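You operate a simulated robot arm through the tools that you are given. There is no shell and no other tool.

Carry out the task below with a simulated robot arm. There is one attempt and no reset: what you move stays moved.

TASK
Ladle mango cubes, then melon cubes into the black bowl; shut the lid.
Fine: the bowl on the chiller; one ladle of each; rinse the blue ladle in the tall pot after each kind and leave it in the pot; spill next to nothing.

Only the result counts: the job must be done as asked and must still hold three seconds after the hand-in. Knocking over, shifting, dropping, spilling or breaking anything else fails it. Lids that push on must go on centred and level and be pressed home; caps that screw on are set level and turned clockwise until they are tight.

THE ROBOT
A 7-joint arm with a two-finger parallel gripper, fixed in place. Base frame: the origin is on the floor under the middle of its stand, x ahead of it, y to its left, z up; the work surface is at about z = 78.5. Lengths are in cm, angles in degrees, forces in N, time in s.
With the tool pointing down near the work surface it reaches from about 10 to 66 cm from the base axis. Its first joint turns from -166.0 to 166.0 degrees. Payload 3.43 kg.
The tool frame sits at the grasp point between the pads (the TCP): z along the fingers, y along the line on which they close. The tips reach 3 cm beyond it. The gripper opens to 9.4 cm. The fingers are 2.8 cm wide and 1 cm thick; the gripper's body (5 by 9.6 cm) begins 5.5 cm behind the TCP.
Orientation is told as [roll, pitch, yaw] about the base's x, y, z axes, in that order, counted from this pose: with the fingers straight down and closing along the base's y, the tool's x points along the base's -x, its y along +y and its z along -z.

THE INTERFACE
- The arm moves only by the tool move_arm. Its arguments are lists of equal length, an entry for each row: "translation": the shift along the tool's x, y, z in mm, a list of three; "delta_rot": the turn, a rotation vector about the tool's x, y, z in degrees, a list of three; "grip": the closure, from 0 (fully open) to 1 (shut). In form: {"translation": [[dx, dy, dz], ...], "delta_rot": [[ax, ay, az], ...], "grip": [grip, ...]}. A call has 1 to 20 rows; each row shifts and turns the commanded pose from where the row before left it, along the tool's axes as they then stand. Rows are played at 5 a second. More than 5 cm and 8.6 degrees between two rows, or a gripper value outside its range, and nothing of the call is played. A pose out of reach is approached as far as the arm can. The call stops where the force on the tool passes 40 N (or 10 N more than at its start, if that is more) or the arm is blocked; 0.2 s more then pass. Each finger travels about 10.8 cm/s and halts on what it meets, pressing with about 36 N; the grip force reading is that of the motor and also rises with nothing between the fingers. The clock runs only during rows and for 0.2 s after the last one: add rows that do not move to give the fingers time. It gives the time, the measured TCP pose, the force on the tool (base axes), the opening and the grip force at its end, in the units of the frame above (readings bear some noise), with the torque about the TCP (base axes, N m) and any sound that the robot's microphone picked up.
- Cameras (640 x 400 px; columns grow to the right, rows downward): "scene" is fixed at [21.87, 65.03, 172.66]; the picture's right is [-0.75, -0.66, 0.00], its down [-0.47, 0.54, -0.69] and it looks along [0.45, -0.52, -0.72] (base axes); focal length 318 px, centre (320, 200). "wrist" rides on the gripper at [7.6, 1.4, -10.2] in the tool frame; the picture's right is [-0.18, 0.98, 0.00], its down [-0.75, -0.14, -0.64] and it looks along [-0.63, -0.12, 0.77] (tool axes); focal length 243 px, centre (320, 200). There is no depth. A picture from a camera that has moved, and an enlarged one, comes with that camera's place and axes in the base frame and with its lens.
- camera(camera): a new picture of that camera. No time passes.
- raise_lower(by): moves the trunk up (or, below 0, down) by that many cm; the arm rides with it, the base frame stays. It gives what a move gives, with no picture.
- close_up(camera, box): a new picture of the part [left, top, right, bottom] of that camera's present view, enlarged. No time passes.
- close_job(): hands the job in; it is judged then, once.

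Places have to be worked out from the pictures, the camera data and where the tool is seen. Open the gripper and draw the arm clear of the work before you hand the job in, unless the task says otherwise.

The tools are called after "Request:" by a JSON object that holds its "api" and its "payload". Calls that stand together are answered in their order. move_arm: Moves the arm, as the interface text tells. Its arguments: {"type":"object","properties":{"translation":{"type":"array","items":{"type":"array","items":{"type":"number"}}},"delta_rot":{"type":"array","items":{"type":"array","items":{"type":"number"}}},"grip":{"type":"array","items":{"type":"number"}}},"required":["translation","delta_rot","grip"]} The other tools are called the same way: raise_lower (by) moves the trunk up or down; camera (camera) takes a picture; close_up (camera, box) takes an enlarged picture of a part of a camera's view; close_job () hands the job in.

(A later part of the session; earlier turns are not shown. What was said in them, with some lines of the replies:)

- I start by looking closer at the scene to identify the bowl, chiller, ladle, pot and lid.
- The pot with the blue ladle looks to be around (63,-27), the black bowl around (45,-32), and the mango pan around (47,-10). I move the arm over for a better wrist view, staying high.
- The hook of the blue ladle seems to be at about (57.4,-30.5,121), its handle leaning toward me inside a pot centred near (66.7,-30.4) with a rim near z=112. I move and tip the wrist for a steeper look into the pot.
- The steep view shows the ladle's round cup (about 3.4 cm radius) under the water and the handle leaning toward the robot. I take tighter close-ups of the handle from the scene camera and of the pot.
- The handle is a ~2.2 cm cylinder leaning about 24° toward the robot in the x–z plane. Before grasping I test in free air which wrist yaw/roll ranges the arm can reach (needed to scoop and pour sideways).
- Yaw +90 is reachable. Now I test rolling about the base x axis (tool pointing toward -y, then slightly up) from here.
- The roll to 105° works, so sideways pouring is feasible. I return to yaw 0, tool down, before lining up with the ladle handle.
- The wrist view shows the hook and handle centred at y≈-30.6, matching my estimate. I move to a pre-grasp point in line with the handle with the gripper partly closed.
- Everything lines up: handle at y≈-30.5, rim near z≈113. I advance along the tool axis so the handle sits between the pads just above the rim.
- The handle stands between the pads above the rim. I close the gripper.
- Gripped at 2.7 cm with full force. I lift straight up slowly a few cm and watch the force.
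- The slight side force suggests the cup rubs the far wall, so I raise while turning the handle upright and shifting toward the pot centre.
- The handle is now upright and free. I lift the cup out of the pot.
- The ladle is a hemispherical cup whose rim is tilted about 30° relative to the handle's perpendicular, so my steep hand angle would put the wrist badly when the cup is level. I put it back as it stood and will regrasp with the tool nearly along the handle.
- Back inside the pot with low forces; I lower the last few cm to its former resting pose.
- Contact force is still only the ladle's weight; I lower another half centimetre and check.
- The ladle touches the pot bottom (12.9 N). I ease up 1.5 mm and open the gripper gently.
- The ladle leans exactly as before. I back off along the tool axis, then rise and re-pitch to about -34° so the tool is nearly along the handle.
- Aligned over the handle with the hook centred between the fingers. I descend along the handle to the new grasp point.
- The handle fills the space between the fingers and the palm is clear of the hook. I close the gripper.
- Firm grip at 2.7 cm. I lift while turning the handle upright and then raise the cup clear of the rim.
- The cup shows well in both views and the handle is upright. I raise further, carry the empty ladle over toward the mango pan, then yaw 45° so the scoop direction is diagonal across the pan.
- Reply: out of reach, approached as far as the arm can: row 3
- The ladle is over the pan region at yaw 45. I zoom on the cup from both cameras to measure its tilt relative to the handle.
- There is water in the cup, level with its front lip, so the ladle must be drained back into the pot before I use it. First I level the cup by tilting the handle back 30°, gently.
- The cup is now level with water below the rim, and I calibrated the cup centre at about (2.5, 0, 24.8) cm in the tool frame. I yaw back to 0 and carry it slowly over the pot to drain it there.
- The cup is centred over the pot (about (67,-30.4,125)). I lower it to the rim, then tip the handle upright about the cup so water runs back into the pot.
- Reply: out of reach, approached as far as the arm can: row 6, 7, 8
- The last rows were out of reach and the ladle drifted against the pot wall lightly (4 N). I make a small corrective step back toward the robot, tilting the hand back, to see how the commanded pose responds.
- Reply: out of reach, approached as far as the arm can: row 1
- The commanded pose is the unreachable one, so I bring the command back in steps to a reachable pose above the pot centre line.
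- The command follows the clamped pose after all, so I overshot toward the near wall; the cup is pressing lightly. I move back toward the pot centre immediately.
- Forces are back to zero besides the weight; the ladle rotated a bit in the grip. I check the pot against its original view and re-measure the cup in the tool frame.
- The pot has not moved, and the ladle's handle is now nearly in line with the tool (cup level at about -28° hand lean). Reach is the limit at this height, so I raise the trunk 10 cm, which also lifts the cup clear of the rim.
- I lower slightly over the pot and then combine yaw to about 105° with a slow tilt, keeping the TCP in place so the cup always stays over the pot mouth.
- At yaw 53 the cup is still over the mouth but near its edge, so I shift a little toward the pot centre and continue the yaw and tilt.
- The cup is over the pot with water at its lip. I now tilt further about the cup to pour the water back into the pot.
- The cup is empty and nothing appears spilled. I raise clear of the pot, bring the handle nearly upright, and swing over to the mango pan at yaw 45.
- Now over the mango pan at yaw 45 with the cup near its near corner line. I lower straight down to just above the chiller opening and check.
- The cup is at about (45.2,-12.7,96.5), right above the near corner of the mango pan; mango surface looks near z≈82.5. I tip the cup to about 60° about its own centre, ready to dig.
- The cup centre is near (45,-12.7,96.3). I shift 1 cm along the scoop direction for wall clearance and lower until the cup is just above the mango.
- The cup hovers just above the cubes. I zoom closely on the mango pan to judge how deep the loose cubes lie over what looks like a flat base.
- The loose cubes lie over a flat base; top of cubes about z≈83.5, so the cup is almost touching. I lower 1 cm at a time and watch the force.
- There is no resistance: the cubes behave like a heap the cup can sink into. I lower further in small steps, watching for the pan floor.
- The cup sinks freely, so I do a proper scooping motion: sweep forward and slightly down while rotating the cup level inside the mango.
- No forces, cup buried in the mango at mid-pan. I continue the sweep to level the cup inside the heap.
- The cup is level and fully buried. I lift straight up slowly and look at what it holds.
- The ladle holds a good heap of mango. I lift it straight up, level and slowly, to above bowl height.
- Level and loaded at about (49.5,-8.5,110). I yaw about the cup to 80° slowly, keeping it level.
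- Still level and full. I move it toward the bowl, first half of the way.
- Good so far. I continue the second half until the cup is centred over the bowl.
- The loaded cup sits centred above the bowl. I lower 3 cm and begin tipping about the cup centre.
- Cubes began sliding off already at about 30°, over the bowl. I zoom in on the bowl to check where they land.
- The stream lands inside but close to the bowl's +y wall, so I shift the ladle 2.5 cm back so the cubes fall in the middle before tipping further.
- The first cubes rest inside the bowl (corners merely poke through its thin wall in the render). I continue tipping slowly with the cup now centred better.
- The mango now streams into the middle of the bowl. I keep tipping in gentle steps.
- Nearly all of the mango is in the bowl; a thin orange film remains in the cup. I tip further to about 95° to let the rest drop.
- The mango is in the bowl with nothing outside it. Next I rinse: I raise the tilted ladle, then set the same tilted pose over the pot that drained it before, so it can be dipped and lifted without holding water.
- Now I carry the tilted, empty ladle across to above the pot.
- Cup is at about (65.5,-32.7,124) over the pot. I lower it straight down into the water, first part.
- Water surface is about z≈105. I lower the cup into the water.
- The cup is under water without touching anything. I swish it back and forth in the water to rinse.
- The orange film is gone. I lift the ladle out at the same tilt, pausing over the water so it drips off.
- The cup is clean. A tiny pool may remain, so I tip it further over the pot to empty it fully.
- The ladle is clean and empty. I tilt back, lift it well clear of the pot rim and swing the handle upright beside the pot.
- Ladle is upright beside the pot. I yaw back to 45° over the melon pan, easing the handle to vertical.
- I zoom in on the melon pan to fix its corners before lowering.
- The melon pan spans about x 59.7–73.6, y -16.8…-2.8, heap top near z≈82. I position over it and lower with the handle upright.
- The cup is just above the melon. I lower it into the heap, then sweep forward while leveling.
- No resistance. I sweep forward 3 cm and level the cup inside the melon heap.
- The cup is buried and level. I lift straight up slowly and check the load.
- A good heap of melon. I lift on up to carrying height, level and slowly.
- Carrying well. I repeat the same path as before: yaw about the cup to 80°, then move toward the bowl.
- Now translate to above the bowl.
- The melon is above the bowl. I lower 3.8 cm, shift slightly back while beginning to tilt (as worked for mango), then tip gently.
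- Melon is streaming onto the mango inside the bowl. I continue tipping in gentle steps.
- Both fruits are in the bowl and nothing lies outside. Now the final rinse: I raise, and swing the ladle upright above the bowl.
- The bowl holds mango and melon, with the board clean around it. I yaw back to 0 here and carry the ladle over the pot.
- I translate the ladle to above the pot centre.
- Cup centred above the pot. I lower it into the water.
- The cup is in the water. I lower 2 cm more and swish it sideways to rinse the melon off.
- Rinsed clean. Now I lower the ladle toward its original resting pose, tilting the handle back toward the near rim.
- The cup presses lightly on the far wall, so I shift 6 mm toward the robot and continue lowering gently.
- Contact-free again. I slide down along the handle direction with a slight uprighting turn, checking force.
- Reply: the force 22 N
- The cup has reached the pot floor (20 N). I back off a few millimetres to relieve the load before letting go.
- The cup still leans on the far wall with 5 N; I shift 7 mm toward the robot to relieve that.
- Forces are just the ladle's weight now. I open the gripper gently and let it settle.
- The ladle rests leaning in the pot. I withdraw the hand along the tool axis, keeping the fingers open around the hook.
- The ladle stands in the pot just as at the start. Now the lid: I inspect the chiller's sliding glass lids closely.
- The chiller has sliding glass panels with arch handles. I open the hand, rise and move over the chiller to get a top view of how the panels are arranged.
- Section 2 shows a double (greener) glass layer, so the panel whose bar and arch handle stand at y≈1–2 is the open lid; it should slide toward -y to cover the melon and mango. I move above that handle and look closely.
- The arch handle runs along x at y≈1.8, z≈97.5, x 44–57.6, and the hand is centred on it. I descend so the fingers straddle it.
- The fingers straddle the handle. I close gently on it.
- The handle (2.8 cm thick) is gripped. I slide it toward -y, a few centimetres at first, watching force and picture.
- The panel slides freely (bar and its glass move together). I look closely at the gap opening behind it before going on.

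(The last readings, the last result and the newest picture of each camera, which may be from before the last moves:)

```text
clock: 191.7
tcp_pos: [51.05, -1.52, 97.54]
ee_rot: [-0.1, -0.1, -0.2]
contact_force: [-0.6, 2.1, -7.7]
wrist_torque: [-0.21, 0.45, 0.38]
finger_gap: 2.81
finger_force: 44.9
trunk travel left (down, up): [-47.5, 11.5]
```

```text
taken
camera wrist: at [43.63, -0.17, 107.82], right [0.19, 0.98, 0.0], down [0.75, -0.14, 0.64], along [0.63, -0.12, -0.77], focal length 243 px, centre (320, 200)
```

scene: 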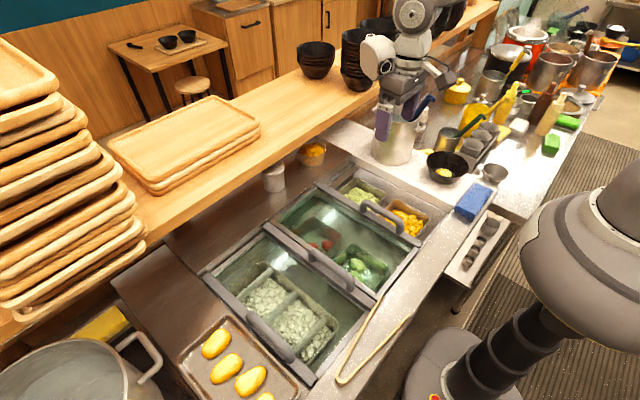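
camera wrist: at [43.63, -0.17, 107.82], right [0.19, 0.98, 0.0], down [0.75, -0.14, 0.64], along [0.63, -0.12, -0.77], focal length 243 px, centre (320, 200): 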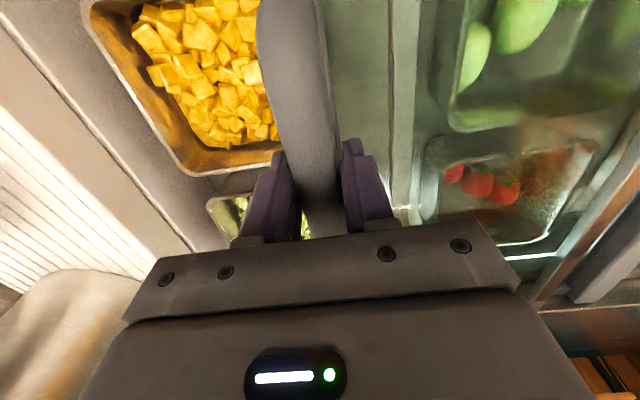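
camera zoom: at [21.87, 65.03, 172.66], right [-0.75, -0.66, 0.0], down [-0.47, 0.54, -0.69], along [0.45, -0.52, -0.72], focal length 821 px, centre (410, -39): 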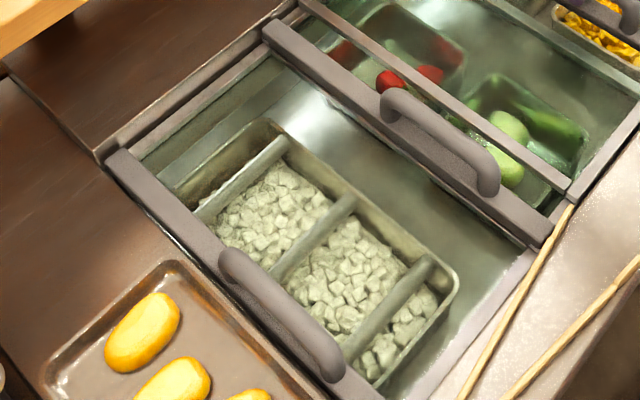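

The fixed divider stays while the panel moves, so this is the lid for the mango/melon wells. I continue sliding it toward the ribbed board.

Request:
{"api": "move_arm", "payload": {"translation": [[0, -10, 0], [0, -12, 0], [0, -12, 0], [0, -12, 0], [0, -12, 0], [0, -12, 0], [0, -12, 0], [0, -12, 0], [0, -12, 0], [0, -12, 0], [0, 0, 0]], "delta_rot": [[0, 0, 0], [0, 0, 0], [0, 0, 0], [0, 0, 0], [0, 0, 0], [0, 0, 0], [0, 0, 0], [0, 0, 0], [0, 0, 0], [0, 0, 0], [0, 0, 0]], "grip": [0.75, 0.75, 0.75, 0.75, 0.75, 0.75, 0.75, 0.75, 0.75, 0.75, 0.75]}}

Request:
{"api": "close_up", "payload": {"camera": "scene", "box": [255, 100, 515, 300]}}

Request:
{"api": "camera", "payload": {"camera": "wrist"}}

```text
clock: 194.1
tcp_pos: [51.1, -13.42, 97.55]
ee_rot: [0.0, 0.0, -0.2]
contact_force: [-4.8, 1.7, -15.9]
wrist_torque: [-0.19, -0.29, 0.3]
finger_gap: 2.84
finger_force: 45.2
trunk travel left (down, up): [-47.5, 11.5]
```

```text
2.00 times, centred on (385, 200) of scene
camera zoom: at [21.87, 65.03, 172.66], right [-0.75, -0.66, 0.0], down [-0.47, 0.54, -0.69], along [0.45, -0.52, -0.72], focal length 636 px, centre (190, 200)
```

zoom: 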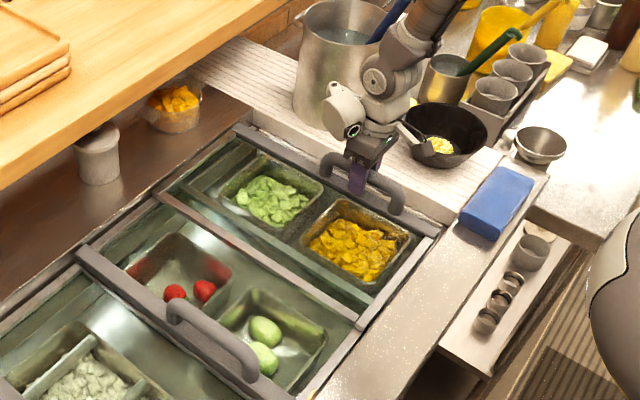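

```text
taken
camera wrist: at [43.64, -11.97, 107.84], right [0.19, 0.98, 0.0], down [0.75, -0.14, 0.64], along [0.63, -0.12, -0.77], focal length 243 px, centre (320, 200)
```

wrist: 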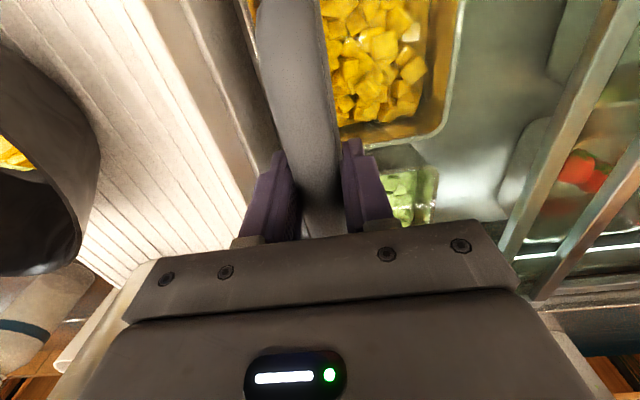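

The panel now covers most of the wells. There's a vertical load building, so I loosen the grip to a cage around the handle before pushing the last bit.

Request:
{"api": "move_arm", "payload": {"translation": [[0, 0, 0], [0, 0, 0], [0, 0, 0]], "delta_rot": [[0, 0, 0], [0, 0, 0], [0, 0, 0]], "grip": [0.65, 0.63, 0.63]}}

Request:
{"api": "move_arm", "payload": {"translation": [[0, -8, 0], [0, -8, 0], [0, -8, 0], [0, 0, 0]], "delta_rot": [[0, 0, 0], [0, 0, 0], [0, 0, 0], [0, 0, 0]], "grip": [0.63, 0.63, 0.63, 0.63]}}

Request:
{"api": "close_up", "payload": {"camera": "scene", "box": [255, 100, 515, 300]}}

```text
clock: 194.9
tcp_pos: [51.07, -13.25, 97.58]
ee_rot: [0.0, -0.2, -0.2]
contact_force: [-1.0, 0.0, 0.2]
wrist_torque: [0.01, 0.0, 0.02]
finger_gap: 3.49
finger_force: 0.0
trunk travel left (down, up): [-47.5, 11.5]
```

```text
clock: 195.9
tcp_pos: [51.05, -15.79, 97.66]
ee_rot: [-0.1, 0.0, -0.2]
contact_force: [0.9, 4.5, -1.3]
wrist_torque: [-0.06, 0.04, 0.06]
finger_gap: 3.71
finger_force: 2.1
trunk travel left (down, up): [-47.5, 11.5]
```

```text
2.00 times, centred on (385, 200) of scene
camera zoom: at [21.87, 65.03, 172.66], right [-0.75, -0.66, 0.0], down [-0.47, 0.54, -0.69], along [0.45, -0.52, -0.72], focal length 636 px, centre (190, 200)
```

zoom: 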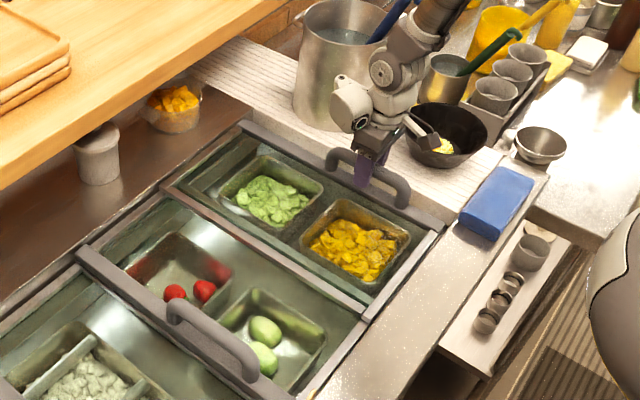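

Request:
{"api": "close_up", "payload": {"camera": "scene", "box": [340, 140, 490, 240]}}

Request:
{"api": "camera", "payload": {"camera": "wrist"}}

```text
4.00 times, centred on (415, 190) of scene
camera zoom: at [21.87, 65.03, 172.66], right [-0.75, -0.66, 0.0], down [-0.47, 0.54, -0.69], along [0.45, -0.52, -0.72], focal length 1272 px, centre (-60, 240)
```

zoom: 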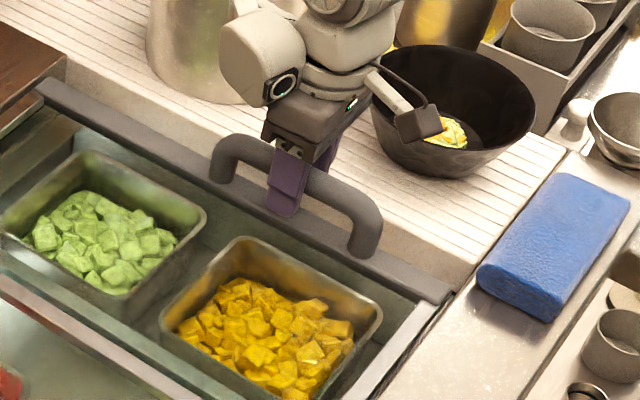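

```text
taken
camera wrist: at [43.68, -14.27, 107.91], right [0.19, 0.98, 0.0], down [0.75, -0.14, 0.64], along [0.63, -0.12, -0.77], focal length 243 px, centre (320, 200)
```

wrist: 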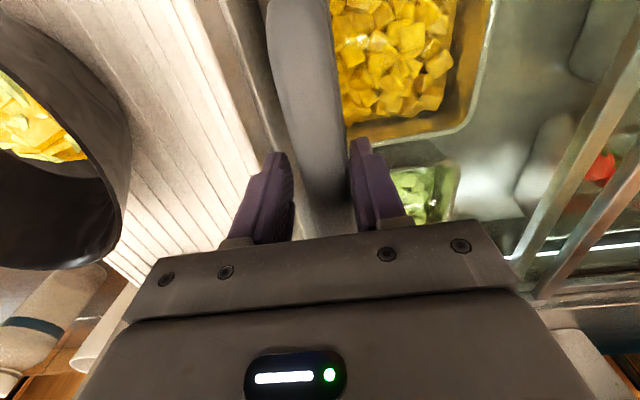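

Almost at the end stop. I push on in small steps until resistance shows it is fully shut.

Request:
{"api": "move_arm", "payload": {"translation": [[0, -5, 0], [0, -5, 0], [0, 0, 0]], "delta_rot": [[0, 0, 0], [0, 0, 0], [0, 0, 0]], "grip": [0.63, 0.63, 0.63]}}

Request:
{"api": "move_arm", "payload": {"translation": [[0, -5, 0], [0, -5, 0], [0, 0, 0]], "delta_rot": [[0, 0, 0], [0, 0, 0], [0, 0, 0]], "grip": [0.63, 0.63, 0.63]}}

Request:
{"api": "close_up", "payload": {"camera": "scene", "box": [340, 140, 490, 240]}}

Request:
{"api": "camera", "payload": {"camera": "wrist"}}

```text
clock: 196.7
tcp_pos: [51.03, -16.66, 97.61]
ee_rot: [-0.1, -0.1, -0.2]
contact_force: [0.6, 4.3, 1.0]
wrist_torque: [0.02, 0.0, 0.04]
finger_gap: 3.74
finger_force: 3.0
trunk travel left (down, up): [-47.5, 11.5]
```

```text
clock: 197.5
tcp_pos: [50.95, -17.74, 97.58]
ee_rot: [-0.1, -0.1, -0.2]
contact_force: [-1.0, 3.8, -1.2]
wrist_torque: [-0.03, 0.02, 0.07]
finger_gap: 3.7
finger_force: 2.6
trunk travel left (down, up): [-47.5, 11.5]
```

```text
4.00 times, centred on (415, 190) of scene
camera zoom: at [21.87, 65.03, 172.66], right [-0.75, -0.66, 0.0], down [-0.47, 0.54, -0.69], along [0.45, -0.52, -0.72], focal length 1272 px, centre (-60, 240)
```

zoom: 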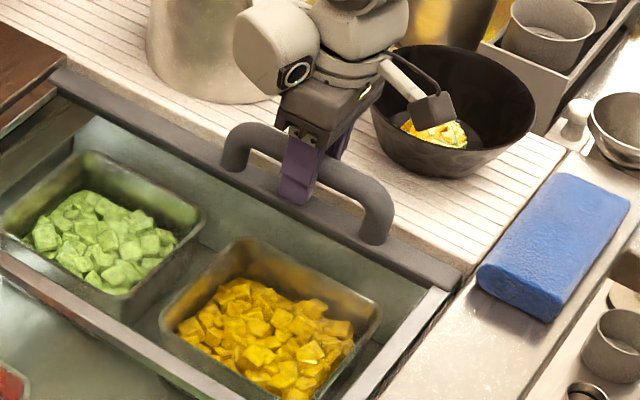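

```text
taken
camera wrist: at [43.63, -16.33, 107.89], right [0.19, 0.98, 0.0], down [0.75, -0.14, 0.64], along [0.63, -0.12, -0.77], focal length 243 px, centre (320, 200)
```

wrist: 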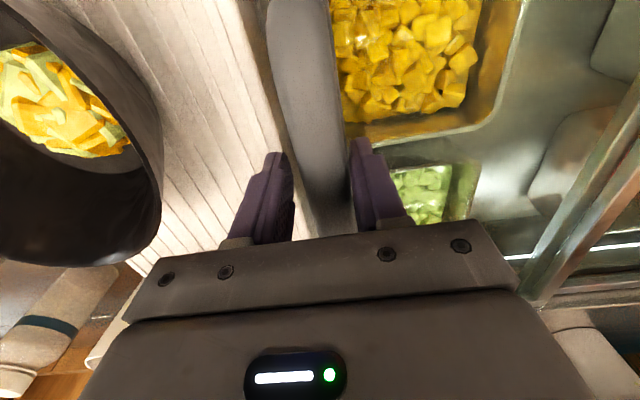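

Still sliding at ~4 N with under 1 cm left. I keep pushing in small steps.

Request:
{"api": "move_arm", "payload": {"translation": [[0, -4, 0], [0, -4, 0], [0, 0, 0]], "delta_rot": [[0, 0, 0], [0, 0, 0], [0, 0, 0]], "grip": [0.63, 0.63, 0.63]}}

Request:
{"api": "move_arm", "payload": {"translation": [[0, -4, 0], [0, -4, 0], [0, 0, 0]], "delta_rot": [[0, 0, 0], [0, 0, 0], [0, 0, 0]], "grip": [0.63, 0.63, 0.63]}}

Request:
{"api": "close_up", "payload": {"camera": "scene", "box": [340, 140, 490, 240]}}

```text
clock: 198.3
tcp_pos: [51.19, -18.56, 97.71]
ee_rot: [-0.1, -0.2, -0.2]
contact_force: [-0.1, -0.2, 0.5]
wrist_torque: [-0.02, 0.0, -0.01]
finger_gap: 3.48
finger_force: 0.1
trunk travel left (down, up): [-47.5, 11.5]
```

```text
clock: 199.1
tcp_pos: [50.98, -19.12, 97.59]
ee_rot: [0.1, 0.0, -0.1]
contact_force: [-1.0, 8.7, -2.2]
wrist_torque: [-0.03, 0.08, 0.11]
finger_gap: 3.97
finger_force: 4.4
trunk travel left (down, up): [-47.5, 11.5]
```

```text
4.00 times, centred on (415, 190) of scene
camera zoom: at [21.87, 65.03, 172.66], right [-0.75, -0.66, 0.0], down [-0.47, 0.54, -0.69], along [0.45, -0.52, -0.72], focal length 1272 px, centre (-60, 240)
```

zoom: 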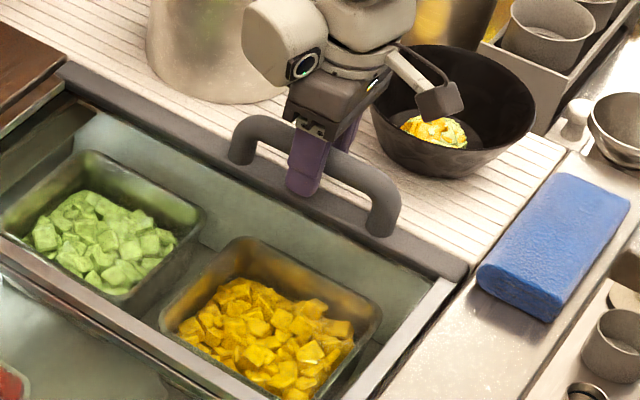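

The resistance has risen to 8.7 N, suggesting the end stop. I push 3 mm more to confirm.

Request:
{"api": "move_arm", "payload": {"translation": [[0, -3, 0], [0, 0, 0]], "delta_rot": [[0, 0, 0], [0, 0, 0]], "grip": [0.63, 0.63]}}

Request:
{"api": "close_up", "payload": {"camera": "scene", "box": [340, 140, 490, 240]}}

Request:
{"api": "close_up", "payload": {"camera": "scene", "box": [330, 140, 390, 190]}}

Request:
{"api": "close_up", "payload": {"camera": "scene", "box": [420, 180, 480, 230]}}

```text
clock: 199.7
tcp_pos: [51.06, -19.42, 97.53]
ee_rot: [-0.1, 0.0, 0.0]
contact_force: [-2.7, 16.0, -3.4]
wrist_torque: [-0.05, 0.19, 0.15]
finger_gap: 4.36
finger_force: 7.7
trunk travel left (down, up): [-47.5, 11.5]
```

```text
4.00 times, centred on (415, 190) of scene
camera zoom: at [21.87, 65.03, 172.66], right [-0.75, -0.66, 0.0], down [-0.47, 0.54, -0.69], along [0.45, -0.52, -0.72], focal length 1272 px, centre (-60, 240)
```

zoom: 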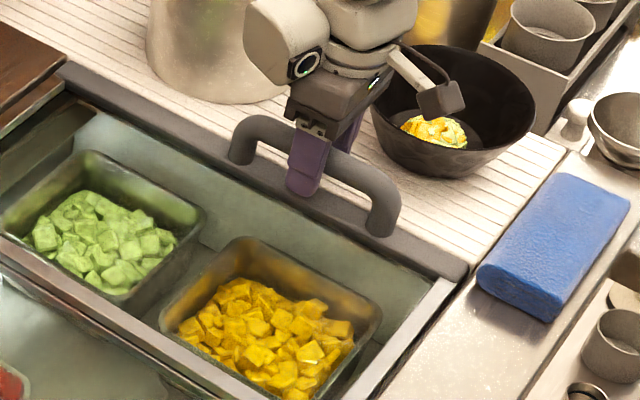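

```text
8.00 times, centred on (360, 165) of scene
camera zoom: at [21.87, 65.03, 172.66], right [-0.75, -0.66, 0.0], down [-0.47, 0.54, -0.69], along [0.45, -0.52, -0.72], focal length 2544 px, centre (0, 480)
```

zoom: 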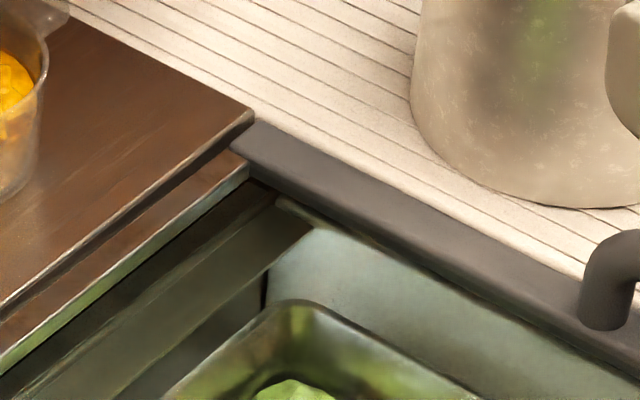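

```text
8.00 times, centred on (450, 205) of scene
camera zoom: at [21.87, 65.03, 172.66], right [-0.75, -0.66, 0.0], down [-0.47, 0.54, -0.69], along [0.45, -0.52, -0.72], focal length 2544 px, centre (-720, 160)
```

zoom: 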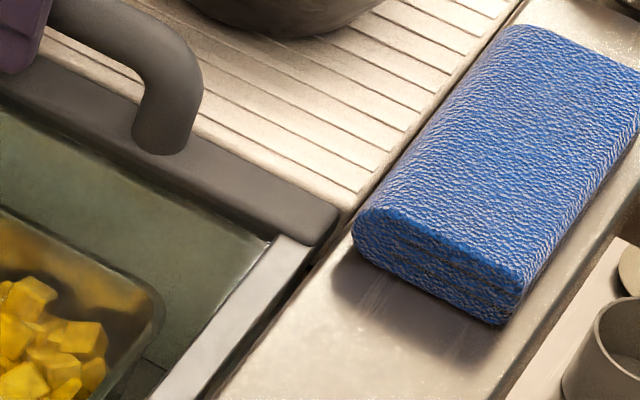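

The bar is tight against the board and no longer moves (16 N at the stop): the lid is shut over the mango and melon. I check the rest of the chiller before releasing.

Request:
{"api": "close_up", "payload": {"camera": "scene", "box": [230, 170, 430, 320]}}

Request:
{"api": "camera", "payload": {"camera": "scene"}}

```text
2.67 times, centred on (330, 245) of scene
camera zoom: at [21.87, 65.03, 172.66], right [-0.75, -0.66, 0.0], down [-0.47, 0.54, -0.69], along [0.45, -0.52, -0.72], focal length 848 px, centre (293, 80)
```

zoom: 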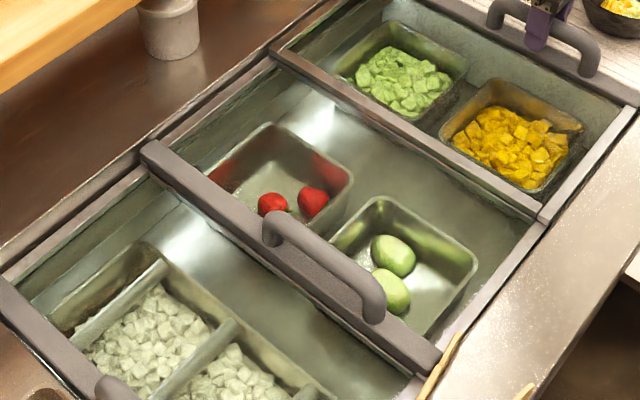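

```text
taken
```

scene: 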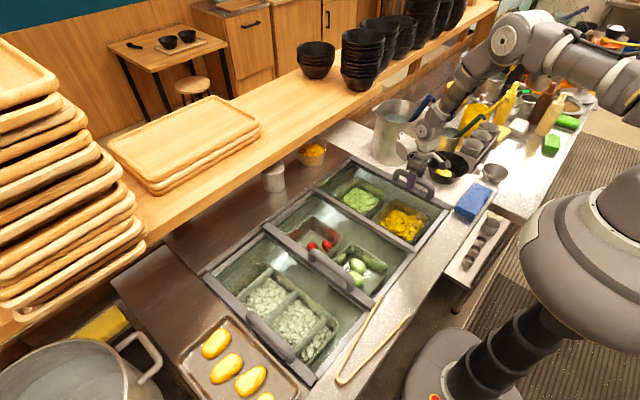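

The lid covers the mango and melon wells completely. I relax the push, open the fingers a little and lift straight off the handle.

Request:
{"api": "move_arm", "payload": {"translation": [[0, 4, 0], [0, 2, 0], [0, 0, 0], [0, 0, -15], [0, 0, -25], [0, 0, -30], [0, 0, -30], [0, 0, -30], [0, 0, -30], [0, 0, 0]], "delta_rot": [[0, 0, 0], [0, 0, 0], [0, 0, 0], [0, 0, 0], [0, 0, 0], [0, 0, 0], [0, 0, 0], [0, 0, 0], [0, 0, 0], [0, 0, 0]], "grip": [0.55, 0.48, 0.48, 0.48, 0.48, 0.48, 0.48, 0.48, 0.48, 0.48]}}

Request:
{"api": "camera", "payload": {"camera": "wrist"}}

Request:
{"api": "close_up", "payload": {"camera": "scene", "box": [320, 90, 520, 250]}}

```text
clock: 201.9
tcp_pos: [51.07, -19.34, 113.52]
ee_rot: [0.0, -0.1, -0.3]
contact_force: [1.0, -1.0, 0.1]
wrist_torque: [0.0, 0.01, -0.04]
finger_gap: 4.87
finger_force: 0.1
trunk travel left (down, up): [-47.5, 11.5]
```

```text
taken
camera wrist: at [43.67, -17.83, 123.8], right [0.19, 0.98, 0.0], down [0.75, -0.14, 0.64], along [0.63, -0.12, -0.77], focal length 243 px, centre (320, 200)
```

wrist: 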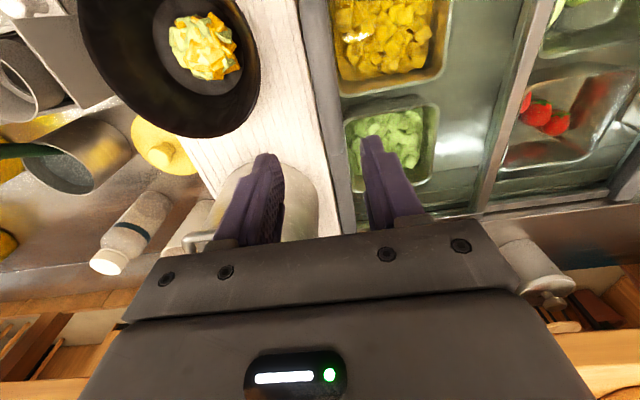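

```text
2.50 times, centred on (420, 170) of scene
camera zoom: at [21.87, 65.03, 172.66], right [-0.75, -0.66, 0.0], down [-0.47, 0.54, -0.69], along [0.45, -0.52, -0.72], focal length 795 px, centre (70, 275)
```

zoom: 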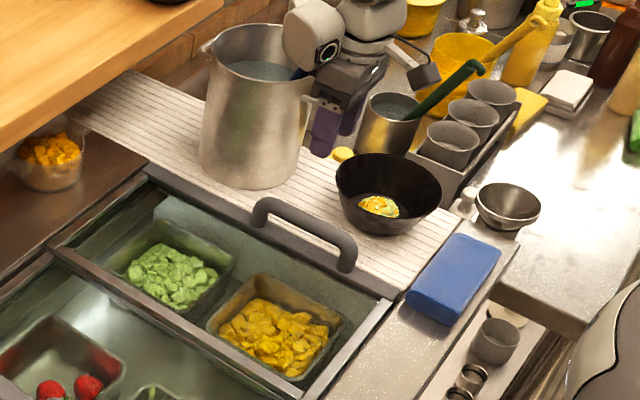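

The handle is free and the lid stays shut. I raise the arm away from the work and open the gripper.

Request:
{"api": "move_arm", "payload": {"translation": [[0, 0, -40], [0, 0, -40], [0, 0, -40], [0, 0, -40], [20, 20, -20], [30, 30, 0], [30, 30, 0], [20, 20, 0], [0, 20, 0], [0, 0, 0], [0, 0, 0]], "delta_rot": [[0, 0, 0], [0, 0, 0], [0, 0, 0], [0, 0, 0], [0, 0, 0], [0, 0, 0], [0, 0, 0], [0, 0, 0], [0, 0, 0], [0, 0, 0], [0, 0, 0]], "grip": [0.48, 0.48, 0.4, 0.3, 0.2, 0.1, 0, 0, 0, 0, 0]}}

Request:
{"api": "camera", "payload": {"camera": "scene"}}

Request:
{"api": "camera", "payload": {"camera": "wrist"}}

Request:
{"api": "close_up", "payload": {"camera": "scene", "box": [320, 60, 520, 220]}}

```text
clock: 204.3
tcp_pos: [40.99, -7.02, 131.35]
ee_rot: [-0.1, -0.1, -0.2]
contact_force: [0.2, 0.3, -0.3]
wrist_torque: [-0.01, -0.03, 0.01]
finger_gap: 9.41
finger_force: 0.0
trunk travel left (down, up): [-47.5, 11.5]
```

```text
taken
```

scene: 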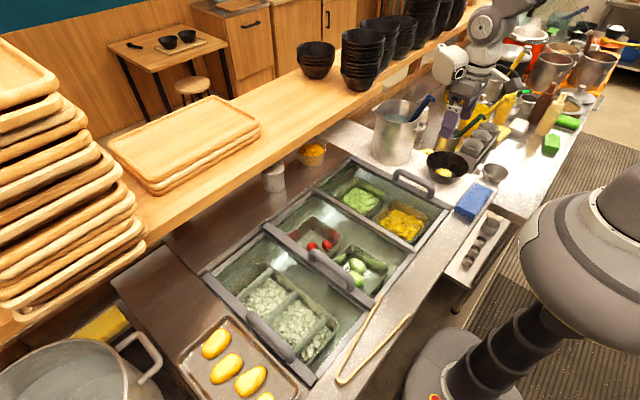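

```text
taken
camera wrist: at [33.53, -5.6, 141.71], right [0.19, 0.98, 0.0], down [0.75, -0.14, 0.64], along [0.63, -0.12, -0.77], focal length 243 px, centre (320, 200)
```

wrist: 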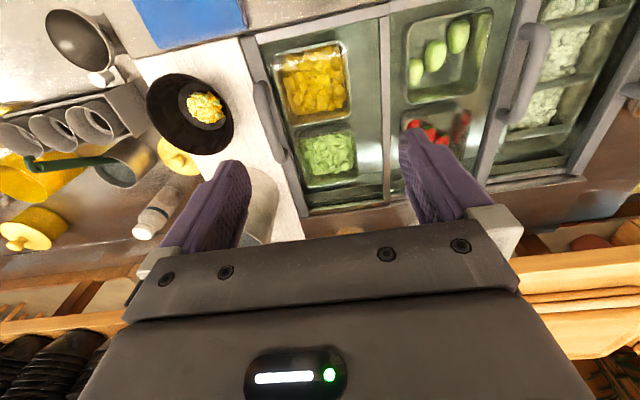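

```text
2.50 times, centred on (420, 140) of scene
camera zoom: at [21.87, 65.03, 172.66], right [-0.75, -0.66, 0.0], down [-0.47, 0.54, -0.69], along [0.45, -0.52, -0.72], focal length 795 px, centre (70, 350)
```

zoom: 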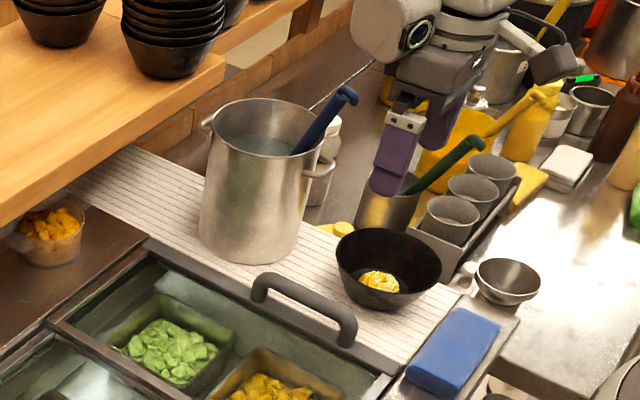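

I inspect the middle section to be sure no other panel is left open unintentionally.

Request:
{"api": "close_up", "payload": {"camera": "wrist", "box": [240, 0, 420, 220]}}

Request:
{"api": "close_up", "payload": {"camera": "wrist", "box": [370, 0, 640, 190]}}

Request:
{"api": "close_up", "payload": {"camera": "scene", "box": [200, 170, 400, 330]}}

```text
1.82 times, centred on (330, 110) of wrist
camera zoom: at [33.53, -5.6, 141.71], right [0.19, 0.98, 0.0], down [0.75, -0.14, 0.64], along [0.63, -0.12, -0.77], focal length 441 px, centre (302, 364)
```

zoom: 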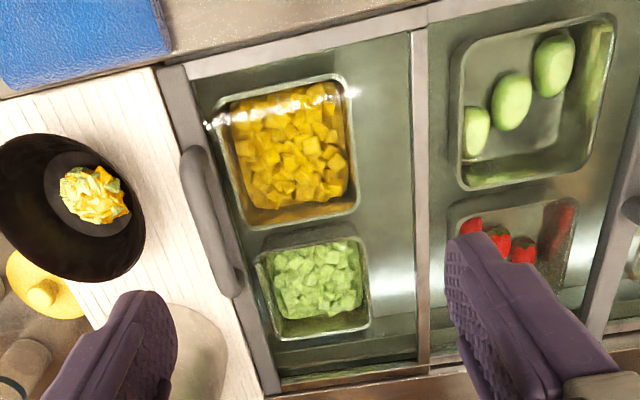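

```text
2.11 times, centred on (505, 95) of wrist
camera zoom: at [33.53, -5.6, 141.71], right [0.19, 0.98, 0.0], down [0.75, -0.14, 0.64], along [0.63, -0.12, -0.77], focal length 511 px, centre (-70, 421)
```

zoom: 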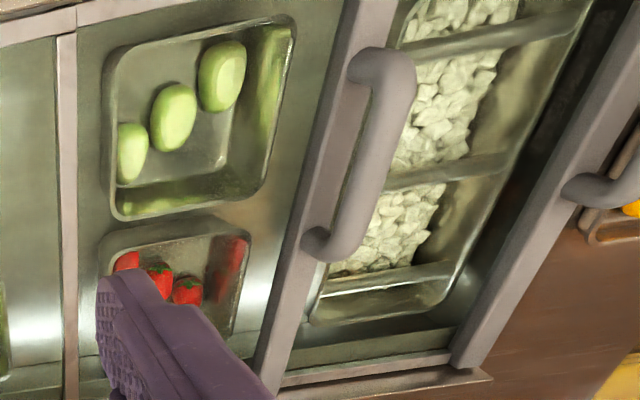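

```text
2.50 times, centred on (300, 250) of scene
camera zoom: at [21.87, 65.03, 172.66], right [-0.75, -0.66, 0.0], down [-0.47, 0.54, -0.69], along [0.45, -0.52, -0.72], focal length 795 px, centre (370, 75)
```

zoom: 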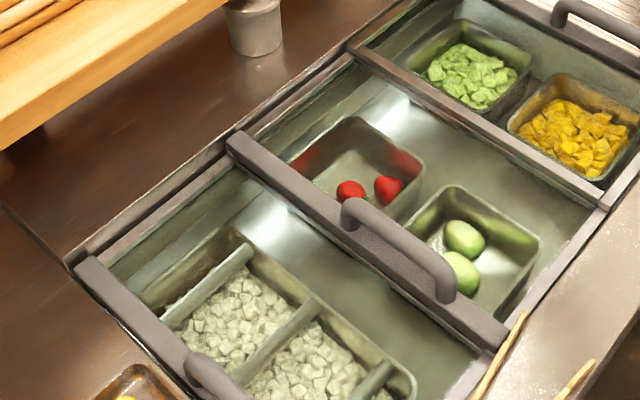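

All three glass panels now each cover their own section, the ladle stands in the pot, and the bowl holds mango and melon. I draw the arm a bit further up and back, then do a last check.

Request:
{"api": "move_arm", "payload": {"translation": [[10, 0, -25], [15, 0, -25], [15, 0, -25], [0, 0, 0], [0, 0, 0], [0, 0, 0], [0, 0, 0], [0, 0, 0]], "delta_rot": [[0, 0, 0], [0, 0, 0], [0, 0, 0], [0, 0, 0], [0, 0, 0], [0, 0, 0], [0, 0, 0], [0, 0, 0]], "grip": [0, 0, 0, 0, 0, 0, 0, 0]}}

Request:
{"api": "close_up", "payload": {"camera": "scene", "box": [320, 60, 520, 220]}}

Request:
{"api": "camera", "payload": {"camera": "wrist"}}

```text
clock: 206.1
tcp_pos: [37.05, -7.04, 138.97]
ee_rot: [0.0, -0.1, -0.3]
contact_force: [0.3, 0.7, 0.7]
wrist_torque: [0.05, 0.04, 0.02]
finger_gap: 9.39
finger_force: 0.1
trunk travel left (down, up): [-47.5, 11.5]
```

```text
2.50 times, centred on (420, 140) of scene
camera zoom: at [21.87, 65.03, 172.66], right [-0.75, -0.66, 0.0], down [-0.47, 0.54, -0.69], along [0.45, -0.52, -0.72], focal length 795 px, centre (70, 350)
```

zoom: 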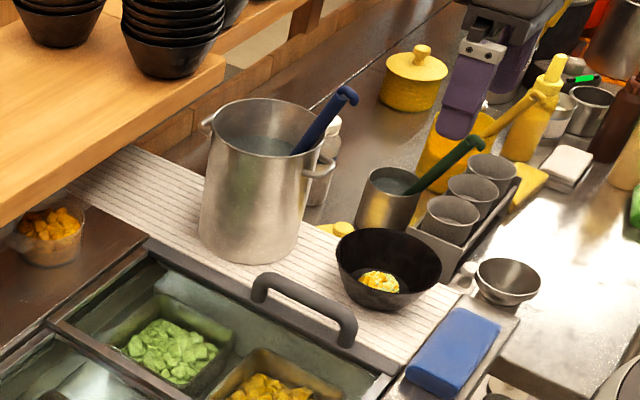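

```text
taken
camera wrist: at [29.64, -5.57, 149.3], right [0.19, 0.98, 0.0], down [0.75, -0.14, 0.64], along [0.63, -0.12, -0.77], focal length 243 px, centre (320, 200)
```

wrist: 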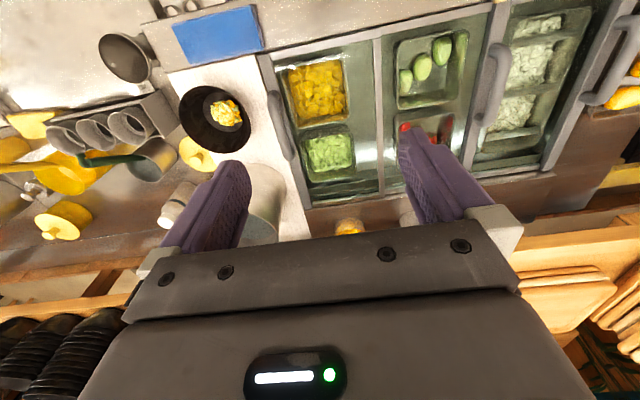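

The bowl with mango and melon is in place on the chiller, the rinsed ladle stands in the tall pot and the lid is shut. There are no visible spills, and the arm is clear with the gripper open, so I hand the job in.

Request:
{"api": "close_job", "payload": {}}

```text
The job is handed in.
```

The job is handed in: the black bowl on the chiller holds one ladle of mango, then one ladle of melon. I saw no result from the judging, so I can't say whether it passed.

- **Rinsing:** I swished the blue ladle in the tall pot after each fruit until the film was gone. It now leans in the pot as it did at the start.
- **Lid:** I slid the open glass panel over the mango and melon until it stopped against the board. I took this panel to be the lid you meant, since it was the only one standing open. The other sections looked to be under their own glass.
- **Spills:** I saw none on the board, the lid or around the bowl.

- **Pot contact:** Early on, while emptying water from the ladle, it pressed lightly on the pot wall (about 4 N). When I set the ladle down at the end, it pressed about 20 N on the pot floor and 5–8 N on the far wall. In the pictures the pot looked unmoved.
- **Water carried out:** The first time I lifted the ladle it was full of water, and I carried it toward the mango pan before noticing. I emptied it back into the pot and saw no drips.

The gripper is open and the arm is clear of the work. The trunk is still raised 10 cm from where it started.
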